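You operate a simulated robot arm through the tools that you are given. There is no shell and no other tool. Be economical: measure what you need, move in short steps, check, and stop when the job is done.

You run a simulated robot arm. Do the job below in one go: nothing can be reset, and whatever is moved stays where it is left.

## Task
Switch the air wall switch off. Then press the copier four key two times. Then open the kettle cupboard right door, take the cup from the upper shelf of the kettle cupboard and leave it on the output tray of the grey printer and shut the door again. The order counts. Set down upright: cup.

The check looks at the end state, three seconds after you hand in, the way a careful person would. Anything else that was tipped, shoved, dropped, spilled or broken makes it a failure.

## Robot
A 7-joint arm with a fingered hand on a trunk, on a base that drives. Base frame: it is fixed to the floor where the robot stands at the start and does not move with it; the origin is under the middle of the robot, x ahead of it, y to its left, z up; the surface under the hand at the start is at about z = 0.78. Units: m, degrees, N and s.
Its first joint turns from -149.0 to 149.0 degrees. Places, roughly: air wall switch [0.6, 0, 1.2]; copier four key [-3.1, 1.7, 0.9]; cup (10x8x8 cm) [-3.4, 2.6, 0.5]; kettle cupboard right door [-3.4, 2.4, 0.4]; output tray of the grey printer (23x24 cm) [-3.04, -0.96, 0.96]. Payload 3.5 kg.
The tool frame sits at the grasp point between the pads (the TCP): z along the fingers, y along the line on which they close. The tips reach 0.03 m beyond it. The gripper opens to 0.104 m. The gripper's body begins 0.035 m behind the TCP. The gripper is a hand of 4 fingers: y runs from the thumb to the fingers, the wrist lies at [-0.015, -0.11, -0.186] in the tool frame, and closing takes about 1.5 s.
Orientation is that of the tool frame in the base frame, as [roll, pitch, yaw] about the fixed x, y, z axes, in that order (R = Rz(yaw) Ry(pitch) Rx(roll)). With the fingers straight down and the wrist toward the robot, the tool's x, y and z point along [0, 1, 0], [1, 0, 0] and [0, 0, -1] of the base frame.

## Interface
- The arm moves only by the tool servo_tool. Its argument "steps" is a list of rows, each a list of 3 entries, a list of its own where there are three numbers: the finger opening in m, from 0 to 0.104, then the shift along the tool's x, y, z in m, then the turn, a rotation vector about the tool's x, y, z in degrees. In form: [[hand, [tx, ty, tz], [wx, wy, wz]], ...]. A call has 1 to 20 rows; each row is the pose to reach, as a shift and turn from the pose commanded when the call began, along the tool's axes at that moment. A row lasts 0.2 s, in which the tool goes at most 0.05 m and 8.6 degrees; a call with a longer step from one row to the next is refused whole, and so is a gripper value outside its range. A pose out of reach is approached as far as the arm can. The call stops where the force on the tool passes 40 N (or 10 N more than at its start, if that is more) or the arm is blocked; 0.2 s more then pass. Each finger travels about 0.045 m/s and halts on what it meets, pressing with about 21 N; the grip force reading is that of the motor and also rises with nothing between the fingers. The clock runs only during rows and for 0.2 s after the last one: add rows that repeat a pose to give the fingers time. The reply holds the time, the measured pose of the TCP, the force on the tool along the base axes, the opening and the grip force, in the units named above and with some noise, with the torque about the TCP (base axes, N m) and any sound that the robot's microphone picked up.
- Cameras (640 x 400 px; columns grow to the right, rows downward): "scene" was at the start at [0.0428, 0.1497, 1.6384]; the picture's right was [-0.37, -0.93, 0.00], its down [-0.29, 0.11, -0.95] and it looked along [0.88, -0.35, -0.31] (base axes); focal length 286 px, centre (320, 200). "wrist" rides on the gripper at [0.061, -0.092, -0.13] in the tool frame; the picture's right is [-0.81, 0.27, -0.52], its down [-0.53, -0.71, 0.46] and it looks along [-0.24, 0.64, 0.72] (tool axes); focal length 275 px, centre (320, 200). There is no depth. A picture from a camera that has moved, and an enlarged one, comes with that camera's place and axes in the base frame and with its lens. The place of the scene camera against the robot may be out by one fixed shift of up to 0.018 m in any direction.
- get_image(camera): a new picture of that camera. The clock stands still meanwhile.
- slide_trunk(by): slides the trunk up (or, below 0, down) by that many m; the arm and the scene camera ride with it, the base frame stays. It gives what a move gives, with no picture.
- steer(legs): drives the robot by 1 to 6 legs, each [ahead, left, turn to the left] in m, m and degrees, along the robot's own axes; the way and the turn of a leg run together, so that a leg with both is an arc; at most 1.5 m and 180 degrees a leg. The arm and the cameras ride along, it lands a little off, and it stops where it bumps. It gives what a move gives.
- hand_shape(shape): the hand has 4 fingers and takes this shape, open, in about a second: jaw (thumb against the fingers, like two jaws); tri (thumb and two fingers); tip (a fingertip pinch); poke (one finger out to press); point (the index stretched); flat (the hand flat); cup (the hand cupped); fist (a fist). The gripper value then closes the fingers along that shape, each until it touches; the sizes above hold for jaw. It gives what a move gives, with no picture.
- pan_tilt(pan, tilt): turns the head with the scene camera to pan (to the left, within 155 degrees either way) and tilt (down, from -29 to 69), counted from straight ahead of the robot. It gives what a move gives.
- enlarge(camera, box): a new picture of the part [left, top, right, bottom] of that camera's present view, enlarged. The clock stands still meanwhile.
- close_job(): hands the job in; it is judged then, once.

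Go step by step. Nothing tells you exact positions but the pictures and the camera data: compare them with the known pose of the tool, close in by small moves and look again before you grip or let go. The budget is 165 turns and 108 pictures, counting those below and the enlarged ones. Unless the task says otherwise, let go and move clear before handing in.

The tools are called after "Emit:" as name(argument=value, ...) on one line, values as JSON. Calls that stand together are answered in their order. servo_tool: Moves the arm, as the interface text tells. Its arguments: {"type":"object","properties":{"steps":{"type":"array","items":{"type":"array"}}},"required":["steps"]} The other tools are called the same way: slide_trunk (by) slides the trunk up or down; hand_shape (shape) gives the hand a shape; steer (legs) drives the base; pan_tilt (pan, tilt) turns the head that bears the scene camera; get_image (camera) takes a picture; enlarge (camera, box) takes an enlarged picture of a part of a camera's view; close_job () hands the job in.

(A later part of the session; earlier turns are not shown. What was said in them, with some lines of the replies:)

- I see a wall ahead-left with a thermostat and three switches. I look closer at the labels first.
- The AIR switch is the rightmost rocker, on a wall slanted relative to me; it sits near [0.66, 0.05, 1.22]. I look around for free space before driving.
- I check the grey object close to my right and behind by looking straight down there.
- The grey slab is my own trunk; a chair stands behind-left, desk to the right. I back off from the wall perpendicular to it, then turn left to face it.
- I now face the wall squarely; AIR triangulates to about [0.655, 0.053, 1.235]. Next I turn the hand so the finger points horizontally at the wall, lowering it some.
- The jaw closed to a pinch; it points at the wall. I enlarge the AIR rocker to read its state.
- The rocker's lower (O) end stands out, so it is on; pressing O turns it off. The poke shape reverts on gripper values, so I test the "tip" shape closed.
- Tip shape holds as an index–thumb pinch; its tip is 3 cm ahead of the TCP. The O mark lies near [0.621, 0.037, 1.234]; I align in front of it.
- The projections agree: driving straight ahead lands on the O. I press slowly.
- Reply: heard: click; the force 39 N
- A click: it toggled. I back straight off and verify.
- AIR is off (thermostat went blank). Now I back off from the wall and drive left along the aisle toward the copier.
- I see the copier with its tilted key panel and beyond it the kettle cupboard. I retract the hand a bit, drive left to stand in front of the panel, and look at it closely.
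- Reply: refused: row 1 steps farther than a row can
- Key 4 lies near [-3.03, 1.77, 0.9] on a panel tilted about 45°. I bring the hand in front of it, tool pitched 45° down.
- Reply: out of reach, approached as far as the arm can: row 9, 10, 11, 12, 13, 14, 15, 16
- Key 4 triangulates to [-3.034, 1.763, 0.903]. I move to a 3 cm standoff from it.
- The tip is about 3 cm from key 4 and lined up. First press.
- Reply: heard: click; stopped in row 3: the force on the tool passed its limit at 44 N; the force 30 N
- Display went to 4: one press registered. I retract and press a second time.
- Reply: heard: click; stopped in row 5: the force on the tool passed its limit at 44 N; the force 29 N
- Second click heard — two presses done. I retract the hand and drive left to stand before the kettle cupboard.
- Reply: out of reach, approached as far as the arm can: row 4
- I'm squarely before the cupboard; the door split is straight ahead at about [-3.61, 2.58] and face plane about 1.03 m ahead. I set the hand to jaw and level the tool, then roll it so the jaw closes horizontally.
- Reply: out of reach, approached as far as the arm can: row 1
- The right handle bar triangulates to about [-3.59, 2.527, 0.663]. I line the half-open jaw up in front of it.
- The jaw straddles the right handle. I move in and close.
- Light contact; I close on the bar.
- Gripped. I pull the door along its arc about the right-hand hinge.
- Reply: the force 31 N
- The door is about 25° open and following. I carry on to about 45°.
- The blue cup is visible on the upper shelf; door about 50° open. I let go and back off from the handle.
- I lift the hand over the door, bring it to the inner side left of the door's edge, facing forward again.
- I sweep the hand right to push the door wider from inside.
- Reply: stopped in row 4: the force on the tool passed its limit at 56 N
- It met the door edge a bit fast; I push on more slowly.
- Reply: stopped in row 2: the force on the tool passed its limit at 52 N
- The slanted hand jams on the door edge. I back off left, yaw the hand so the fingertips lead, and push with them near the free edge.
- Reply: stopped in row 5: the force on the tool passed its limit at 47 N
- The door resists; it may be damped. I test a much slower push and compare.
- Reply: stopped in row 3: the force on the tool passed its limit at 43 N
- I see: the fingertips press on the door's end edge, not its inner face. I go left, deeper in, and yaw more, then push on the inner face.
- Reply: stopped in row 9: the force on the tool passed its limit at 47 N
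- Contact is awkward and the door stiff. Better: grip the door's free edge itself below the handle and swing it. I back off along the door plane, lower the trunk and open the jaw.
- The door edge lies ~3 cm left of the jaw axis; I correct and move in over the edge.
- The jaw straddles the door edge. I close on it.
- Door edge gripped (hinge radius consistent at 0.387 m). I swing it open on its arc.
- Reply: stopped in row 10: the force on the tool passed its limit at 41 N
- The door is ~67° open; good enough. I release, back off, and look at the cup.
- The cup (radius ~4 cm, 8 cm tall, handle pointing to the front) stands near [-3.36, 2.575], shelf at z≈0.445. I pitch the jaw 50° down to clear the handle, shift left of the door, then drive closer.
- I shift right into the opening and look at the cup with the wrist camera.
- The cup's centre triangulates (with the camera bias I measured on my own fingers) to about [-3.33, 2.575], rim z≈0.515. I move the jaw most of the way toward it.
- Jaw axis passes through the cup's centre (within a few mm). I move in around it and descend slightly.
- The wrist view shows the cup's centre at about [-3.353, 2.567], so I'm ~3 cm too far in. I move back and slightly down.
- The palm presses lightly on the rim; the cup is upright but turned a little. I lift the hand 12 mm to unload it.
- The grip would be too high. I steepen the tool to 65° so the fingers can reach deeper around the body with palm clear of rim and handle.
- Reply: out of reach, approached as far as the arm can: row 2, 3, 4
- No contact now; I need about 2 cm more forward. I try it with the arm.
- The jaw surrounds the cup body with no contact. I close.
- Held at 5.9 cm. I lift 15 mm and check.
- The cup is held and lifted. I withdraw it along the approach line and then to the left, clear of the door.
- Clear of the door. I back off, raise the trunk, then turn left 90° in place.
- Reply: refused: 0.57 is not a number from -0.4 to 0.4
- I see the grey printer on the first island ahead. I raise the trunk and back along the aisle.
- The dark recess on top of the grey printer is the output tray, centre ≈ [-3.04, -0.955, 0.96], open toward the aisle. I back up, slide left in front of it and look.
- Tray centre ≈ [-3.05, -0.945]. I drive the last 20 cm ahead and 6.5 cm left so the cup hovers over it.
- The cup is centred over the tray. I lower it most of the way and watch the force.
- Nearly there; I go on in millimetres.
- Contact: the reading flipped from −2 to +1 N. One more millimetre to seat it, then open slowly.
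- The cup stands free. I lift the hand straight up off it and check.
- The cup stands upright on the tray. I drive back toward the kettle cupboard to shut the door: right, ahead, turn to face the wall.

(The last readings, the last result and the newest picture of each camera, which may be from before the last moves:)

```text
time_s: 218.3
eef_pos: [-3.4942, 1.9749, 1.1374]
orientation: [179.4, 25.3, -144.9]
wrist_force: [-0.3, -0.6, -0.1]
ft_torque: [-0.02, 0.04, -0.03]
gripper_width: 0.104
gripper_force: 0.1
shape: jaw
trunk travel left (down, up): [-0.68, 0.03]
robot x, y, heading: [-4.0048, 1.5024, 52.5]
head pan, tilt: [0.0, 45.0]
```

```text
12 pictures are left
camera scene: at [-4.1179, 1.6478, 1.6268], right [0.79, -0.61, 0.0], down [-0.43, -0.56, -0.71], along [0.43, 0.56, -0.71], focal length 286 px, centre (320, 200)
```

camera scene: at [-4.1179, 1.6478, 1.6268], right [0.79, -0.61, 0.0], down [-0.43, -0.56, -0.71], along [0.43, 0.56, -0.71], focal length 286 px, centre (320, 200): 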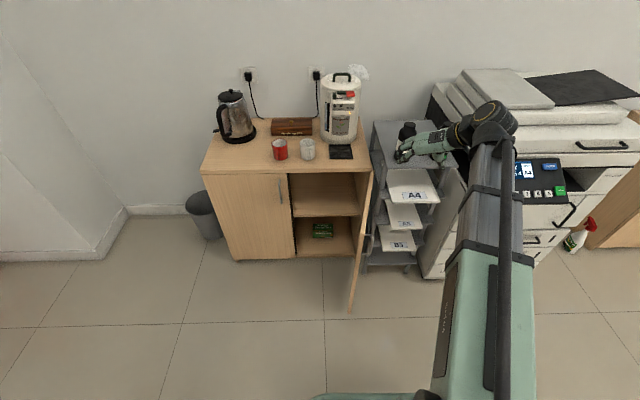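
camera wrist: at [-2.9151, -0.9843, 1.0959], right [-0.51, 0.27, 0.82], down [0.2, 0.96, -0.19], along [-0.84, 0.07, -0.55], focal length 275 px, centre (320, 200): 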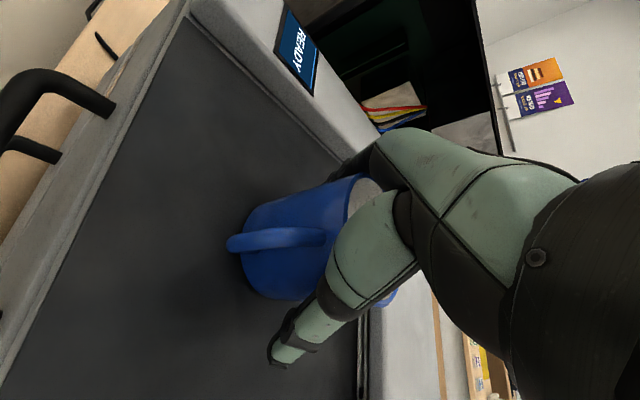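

The door edge is at about v just left of my hand. I lower the trunk with the hand right of the door, level the tool and close the fingers.

Emit:
servo_tool(steps=[[0.06, [0, -0.03, 0], [0, -7, 0]], [0.03, [0, -0.05, 0], [0, -14, 0]], [0, [0, -0.05, 0], [0, -21, 0]], [0, [0, -0.05, 0], [0, -28, 0]], [0, [0, -0.05, 0], [0, -35, 0]], [0, [0, -0.05, 0], [0, -42, 0]], [0, [0, -0.05, 0], [0, -49, 0]], [0, [0, -0.05, 0], [0, -56, 0]], [0, [0, -0.05, 0], [0, -65, 0]]])

Emit:
servo_tool(steps=[[0, [0, 0, 0], [0, 0, 0]]])

```text
refused: row 9 steps farther than a row can; nothing moved
```

```text
time_s: 218.7
eef_pos: [-3.4945, 1.9759, 1.1386]
orientation: [179.6, 25.3, -144.9]
wrist_force: [-1.0, -0.6, -1.0]
ft_torque: [0.04, 0.0, -0.02]
gripper_width: 0.0696
gripper_force: 0.0
shape: jaw
trunk travel left (down, up): [-0.68, 0.03]
robot x, y, heading: [-4.0054, 1.504, 52.6]
head pan, tilt: [0.0, 45.0]
```

Emit:
servo_tool(steps=[[0.06, [0, -0.03, 0], [0, -7, 0]], [0.03, [0, -0.05, 0], [0, -14, 0]], [0, [0, -0.05, 0], [0, -21, 0]], [0, [0, -0.05, 0], [0, -28, 0]], [0, [0, -0.05, 0], [0, -35, 0]], [0, [0, -0.05, 0], [0, -42, 0]], [0, [0, -0.05, 0], [0, -49, 0]], [0, [0, -0.05, 0], [0, -57, 0]], [0, [0, -0.05, 0], [0, -65, 0]], [0, [0, -0.05, 0], [0, -65, 0]]])

Emit:
slide_trunk(by=-0.4)

Emit:
slide_trunk(by=-0.2)

Emit:
get_image(camera="scene")

```text
time_s: 220.9
eef_pos: [-3.4649, 1.9357, 1.1392]
orientation: [40.7, 89.4, 76.0]
wrist_force: [0.2, 0.1, 0.3]
ft_torque: [0.02, 0.01, -0.05]
gripper_width: 0.0
gripper_force: 20.8
shape: jaw
trunk travel left (down, up): [-0.68, 0.03]
robot x, y, heading: [-4.0062, 1.5021, 52.5]
head pan, tilt: [0.0, 45.0]
```

```text
time_s: 224.7
eef_pos: [-3.464, 1.9353, 0.7385]
orientation: [45.9, 89.4, 81.3]
wrist_force: [0.5, -0.6, 0.9]
ft_torque: [0.01, -0.01, -0.02]
gripper_width: 0.0006
gripper_force: 21.0
shape: jaw
trunk travel left (down, up): [-0.28, 0.43]
robot x, y, heading: [-4.0058, 1.5032, 52.2]
head pan, tilt: [0.0, 45.0]
```

```text
time_s: 226.9
eef_pos: [-3.4655, 1.9351, 0.5387]
orientation: [51.3, 89.5, 86.6]
wrist_force: [0.0, 0.2, 0.4]
ft_torque: [0.0, 0.01, 0.02]
gripper_width: 0.0
gripper_force: 21.1
shape: jaw
trunk travel left (down, up): [-0.08, 0.63]
robot x, y, heading: [-4.0076, 1.4997, 52.6]
head pan, tilt: [0.0, 45.0]
```

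```text
11 pictures are left
camera scene: at [-4.1179, 1.6477, 1.0268], right [0.79, -0.61, 0.0], down [-0.43, -0.56, -0.71], along [0.43, 0.56, -0.71], focal length 286 px, centre (320, 200)
```

scene: 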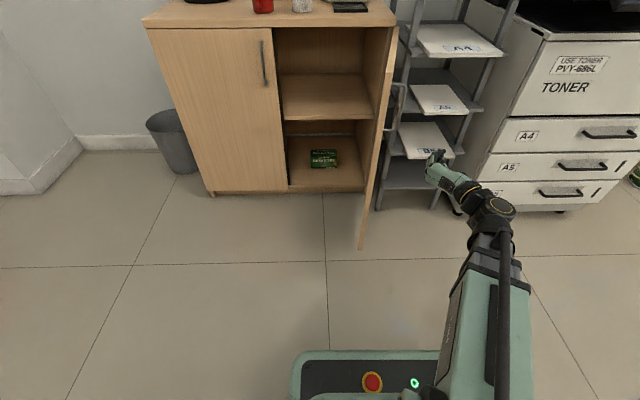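

I yaw the hand to point left-forward and bring the fingertips close to the door's outer face.

Emit:
servo_tool(steps=[[0, [0, 0.014, 0.015], [-8, 0, 0]], [0, [0, 0.028, 0.03], [-16, 0, 0]], [0, [0, 0.042, 0.046], [-24, 0, 0]], [0, [0, 0.056, 0.062], [-32, 0, 0]], [0, [0, 0.07, 0.078], [-40, 0, 0]], [0, [0, 0.083, 0.094], [-47, 0, 0]], [0, [0, 0.083, 0.094], [-47, 0, 0]]])

Emit:
get_image(camera="scene")

```text
time_s: 228.5
eef_pos: [-3.4377, 2.0571, 0.5408]
orientation: [0.2, 89.5, 82.6]
wrist_force: [0.9, 0.6, -0.3]
ft_torque: [-0.02, 0.01, -0.02]
gripper_width: 0.0
gripper_force: 21.4
shape: jaw
trunk travel left (down, up): [-0.08, 0.63]
robot x, y, heading: [-4.0067, 1.5031, 52.3]
head pan, tilt: [0.0, 45.0]
```

```text
10 pictures are left
camera scene: at [-4.1179, 1.6477, 1.0268], right [0.79, -0.61, 0.0], down [-0.43, -0.56, -0.71], along [0.43, 0.56, -0.71], focal length 286 px, centre (320, 200)
```

scene: 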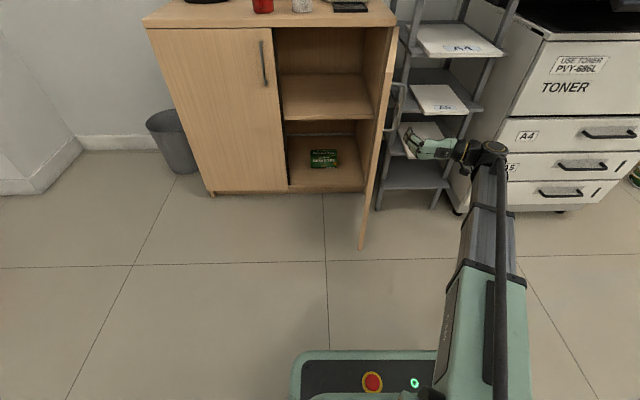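

I push the door's outer face leftward along its closing arc.

Emit:
servo_tool(steps=[[0, [0, 0.02, 0.015], [0, 0, 0]], [0, [0, 0.035, 0.027], [0, 0, 0]], [0, [0, 0.048, 0.037], [0, 0, 0]], [0, [0, 0.058, 0.045], [0, 0, 0]], [0, [0, 0.068, 0.053], [0, 0, 0]], [0, [0, 0.078, 0.061], [0, 0, 0]], [0, [0, 0.087, 0.069], [0, 0, 0]], [0, [0, 0.096, 0.0775], [0, 0, 0]], [0, [0, 0.104, 0.087], [0, 0, 0]], [0, [0, 0.112, 0.096], [0, 0, 0]], [0, [0, 0.119, 0.105], [0, 0, 0]], [0, [0, 0.1266, 0.1147], [0, 0, 0]], [0, [0, 0.132, 0.125], [0, 0, 0]], [0, [0, 0.138, 0.135], [0, 0, 0]], [0, [0, 0.144, 0.145], [0, 0, 0]], [0, [0, 0.149, 0.1555], [0, 0, 0]], [0, [0, 0.153, 0.167], [0, 0, 0]], [0, [0, 0.157, 0.178], [0, 0, 0]], [0, [0, 0.161, 0.189], [0, 0, 0]], [0, [0, 0.165, 0.2], [0, 0, 0]]])

Emit:
get_image(camera="scene")

```text
time_s: 232.7
eef_pos: [-3.5739, 2.2773, 0.5424]
orientation: [13.0, 89.5, 95.3]
wrist_force: [-0.4, -0.2, -0.6]
ft_torque: [0.01, 0.03, 0.0]
gripper_width: 0.0002
gripper_force: 20.6
shape: jaw
trunk travel left (down, up): [-0.08, 0.63]
robot x, y, heading: [-4.0074, 1.501, 52.4]
head pan, tilt: [0.0, 45.0]
```

```text
9 pictures are left
camera scene: at [-4.1179, 1.6477, 1.0268], right [0.79, -0.61, 0.0], down [-0.43, -0.56, -0.71], along [0.43, 0.56, -0.71], focal length 286 px, centre (320, 200)
```

scene: 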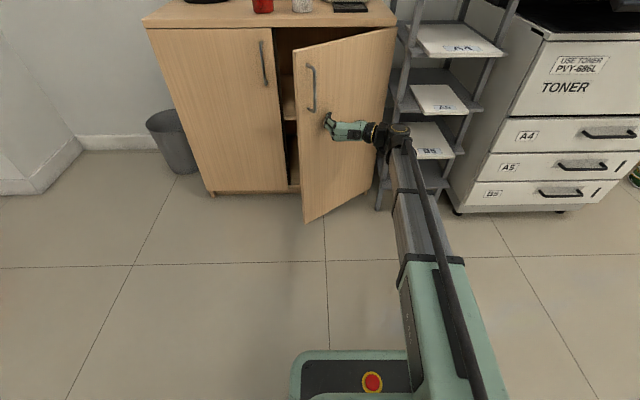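

The door follows well, now about 30° open. I push it the rest of the way.

Emit:
servo_tool(steps=[[0, [0, 0.002, 0.02], [0, 0, 0]], [0, [0, 0.003, 0.038], [0, 0, 0]], [0, [0, 0.004, 0.055], [0, 0, 0]], [0, [0, 0.005, 0.07], [0, 0, 0]], [0, [0, 0.006, 0.083], [0, 0, 0]], [0, [0, 0.006, 0.096], [0, 0, 0]], [0, [0, 0.004, 0.108], [0, 0, 0]], [0, [0, 0.002, 0.12], [0, 0, 0]], [0, [0, -0.001, 0.131], [0, 0, 0]], [0, [0, -0.003, 0.141], [0, 0, 0]], [0, [0, -0.007, 0.152], [0, 0, 0]], [0, [0, -0.011, 0.163], [0, 0, 0]], [0, [0, -0.015, 0.173], [0, 0, 0]], [0, [0, -0.019, 0.182], [0, 0, 0]], [0, [0, -0.022, 0.19], [0, 0, 0]]])

Emit:
get_image(camera="scene")

```text
time_s: 235.9
eef_pos: [-3.5402, 2.439, 0.5436]
orientation: [-12.1, 89.5, 70.2]
wrist_force: [-0.4, 0.2, 0.5]
ft_torque: [-0.03, 0.04, -0.01]
gripper_width: 0.0
gripper_force: 21.3
shape: jaw
out of reach, approached as far as the arm can: row 13, 14, 15
trunk travel left (down, up): [-0.08, 0.63]
robot x, y, heading: [-4.0039, 1.5011, 52.5]
head pan, tilt: [0.0, 45.0]
```

```text
8 pictures are left
camera scene: at [-4.1179, 1.6478, 1.0268], right [0.79, -0.61, 0.0], down [-0.43, -0.56, -0.71], along [0.43, 0.56, -0.71], focal length 286 px, centre (320, 200)
```

scene: 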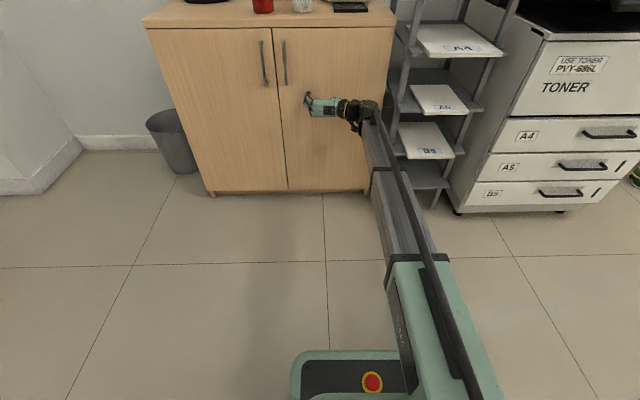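

Emit:
enlarge(camera="scene", box=[230, 10, 410, 200])

```text
2.11 times, centred on (320, 105) of scene
camera zoom: at [-4.1179, 1.6478, 1.0268], right [0.79, -0.61, 0.0], down [-0.43, -0.56, -0.71], along [0.43, 0.56, -0.71], focal length 602 px, centre (320, 400)
```

zoom: 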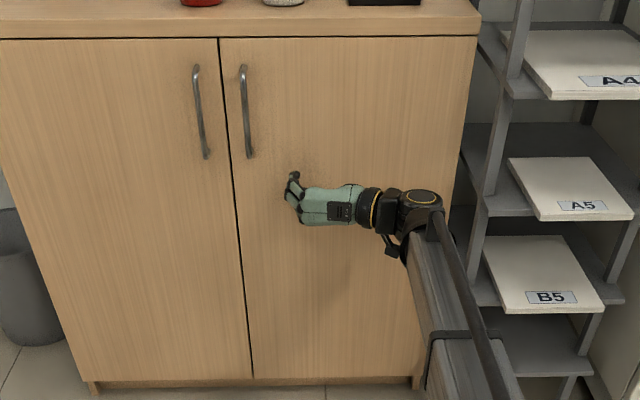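

The door looks flush. I drive 3 cm closer and press gently with the fingertips to be sure.

Emit:
steer(legs=[[0.03, 0, 0]])

Emit:
servo_tool(steps=[[0, [0, -0.002, 0.004], [0, 0, 0]], [0, [0, -0.004, 0.008], [0, 0, 0]], [0, [0, -0.006, 0.012], [0, 0, 0]], [0, [0, -0.008, 0.016], [0, 0, 0]], [0, [0, -0.01, 0.02], [0, 0, 0]]])

```text
time_s: 236.8
eef_pos: [-3.5294, 2.456, 0.5429]
orientation: [8.9, 89.6, 91.8]
wrist_force: [-3.1, -4.0, 0.6]
ft_torque: [0.04, 0.03, 0.03]
gripper_width: 0.0003
gripper_force: 20.9
shape: jaw
trunk travel left (down, up): [-0.08, 0.63]
robot x, y, heading: [-3.9918, 1.5193, 52.8]
head pan, tilt: [0.0, 45.0]
stopped in leg 1: the force on the tool passed its limit at 54 N (the readings are from after the stop); the commanded pose is now the measured one
```

```text
time_s: 237.8
eef_pos: [-3.5303, 2.4568, 0.5441]
orientation: [6.3, 89.5, 89.4]
wrist_force: [-4.7, -10.6, -1.4]
ft_torque: [0.11, -0.05, 0.1]
gripper_width: 0.0002
gripper_force: 21.2
shape: jaw
out of reach, approached as far as the arm can: row 2, 3, 4, 5
trunk travel left (down, up): [-0.08, 0.63]
robot x, y, heading: [-3.9936, 1.522, 52.6]
head pan, tilt: [0.0, 45.0]
stopped in row 5: the force on the tool passed its limit at 40 N (the readings are from after the stop); the commanded pose is now the measured one
```

The door took a firm press and is shut. I back away and verify.

Emit:
servo_tool(steps=[[0, [0, 0, -0.02], [0, 0, 0]], [0, [0, 0, -0.05], [0, 0, 0]], [0, [0, 0, -0.08], [0, 0, 0]]])

Emit:
steer(legs=[[-0.12, 0, 0]])

Emit:
get_image(camera="scene")

Emit:
slide_trunk(by=0.4)

Emit:
pan_tilt(pan=-150, tilt=20)

Emit:
get_image(camera="scene")

```text
time_s: 238.7
eef_pos: [-3.5386, 2.379, 0.5423]
orientation: [6.7, 89.6, 89.7]
wrist_force: [0.3, 0.5, 0.2]
ft_torque: [-0.01, 0.01, 0.02]
gripper_width: 0.0
gripper_force: 21.3
shape: jaw
trunk travel left (down, up): [-0.08, 0.63]
robot x, y, heading: [-3.9907, 1.5224, 52.6]
head pan, tilt: [0.0, 45.0]
```

```text
time_s: 239.9
eef_pos: [-3.6118, 2.2827, 0.5418]
orientation: [12.0, 89.5, 94.9]
wrist_force: [0.0, 0.4, 0.2]
ft_torque: [0.0, 0.0, 0.0]
gripper_width: 0.0
gripper_force: 21.1
shape: jaw
trunk travel left (down, up): [-0.08, 0.63]
robot x, y, heading: [-4.0665, 1.4232, 52.6]
head pan, tilt: [0.0, 45.0]
```

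```text
6 pictures are left
camera scene: at [-4.1764, 1.5713, 1.0268], right [0.79, -0.61, 0.0], down [-0.43, -0.56, -0.71], along [0.43, 0.56, -0.71], focal length 286 px, centre (320, 200)
```

scene: 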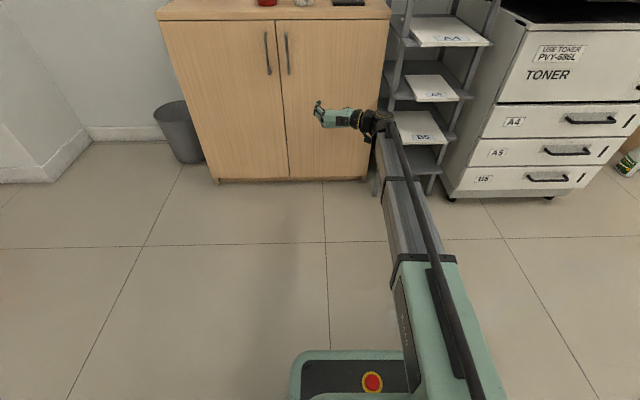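

```text
time_s: 243.7
eef_pos: [-3.6112, 2.2843, 0.9424]
orientation: [23.8, 89.6, 106.9]
wrist_force: [-0.1, -0.3, 0.3]
ft_torque: [0.02, 0.02, -0.01]
gripper_width: 0.0
gripper_force: 21.6
shape: jaw
trunk travel left (down, up): [-0.48, 0.23]
robot x, y, heading: [-4.0608, 1.4217, 52.5]
head pan, tilt: [0.0, 45.0]
```

```text
time_s: 246.1
eef_pos: [-3.6116, 2.2835, 0.9424]
orientation: [22.3, 89.7, 105.2]
wrist_force: [0.5, -0.3, -0.1]
ft_torque: [0.0, -0.01, -0.03]
gripper_width: 0.0001
gripper_force: 21.3
shape: jaw
trunk travel left (down, up): [-0.48, 0.23]
robot x, y, heading: [-4.0627, 1.4262, 52.4]
head pan, tilt: [-150.0, 20.0]
```

```text
5 pictures are left
camera scene: at [-4.238, 1.4144, 1.4655], right [-0.99, 0.13, 0.0], down [0.04, 0.34, -0.94], along [-0.12, -0.93, -0.34], focal length 286 px, centre (320, 200)
```

scene: 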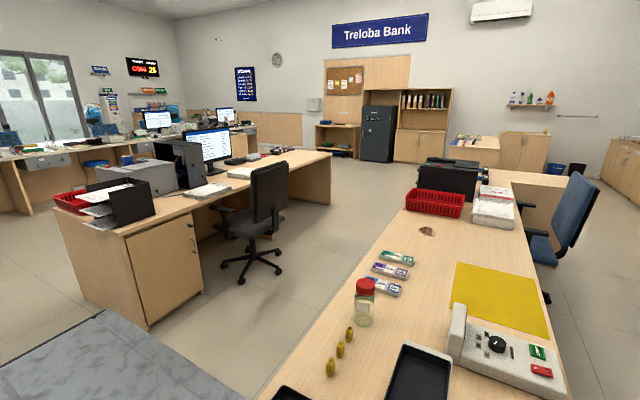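

Emit:
enlarge(camera="scene", box=[60, 130, 220, 230])

```text
4.00 times, centred on (140, 180) of scene
camera zoom: at [-4.238, 1.4144, 1.4655], right [-0.99, 0.13, 0.0], down [0.04, 0.34, -0.94], along [-0.12, -0.93, -0.34], focal length 1144 px, centre (1040, 280)
```

zoom: 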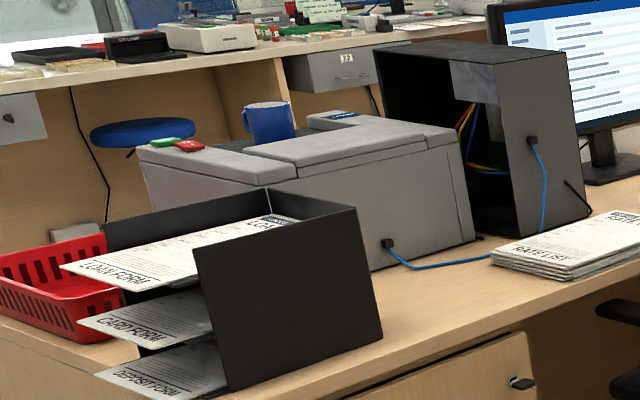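

The cup stands upright on the printer tray, the cupboard door is shut, key 4 was pressed twice, and AIR is off. I hand in.

Emit:
close_job()

```text
The job is handed in.
```

All the steps are done, in the order given, and the job is handed in:
- **Air wall switch:** it is off; it clicked over and the thermostat display went blank.
- **Copier four key:** pressed two times, with a click each time. The display read "COPIES 4" after both presses.
- **Cup:** taken from the upper shelf of the kettle cupboard, it stands upright on the output tray of the grey printer.
- **Right door:** it is shut, and I pressed on it to make sure.
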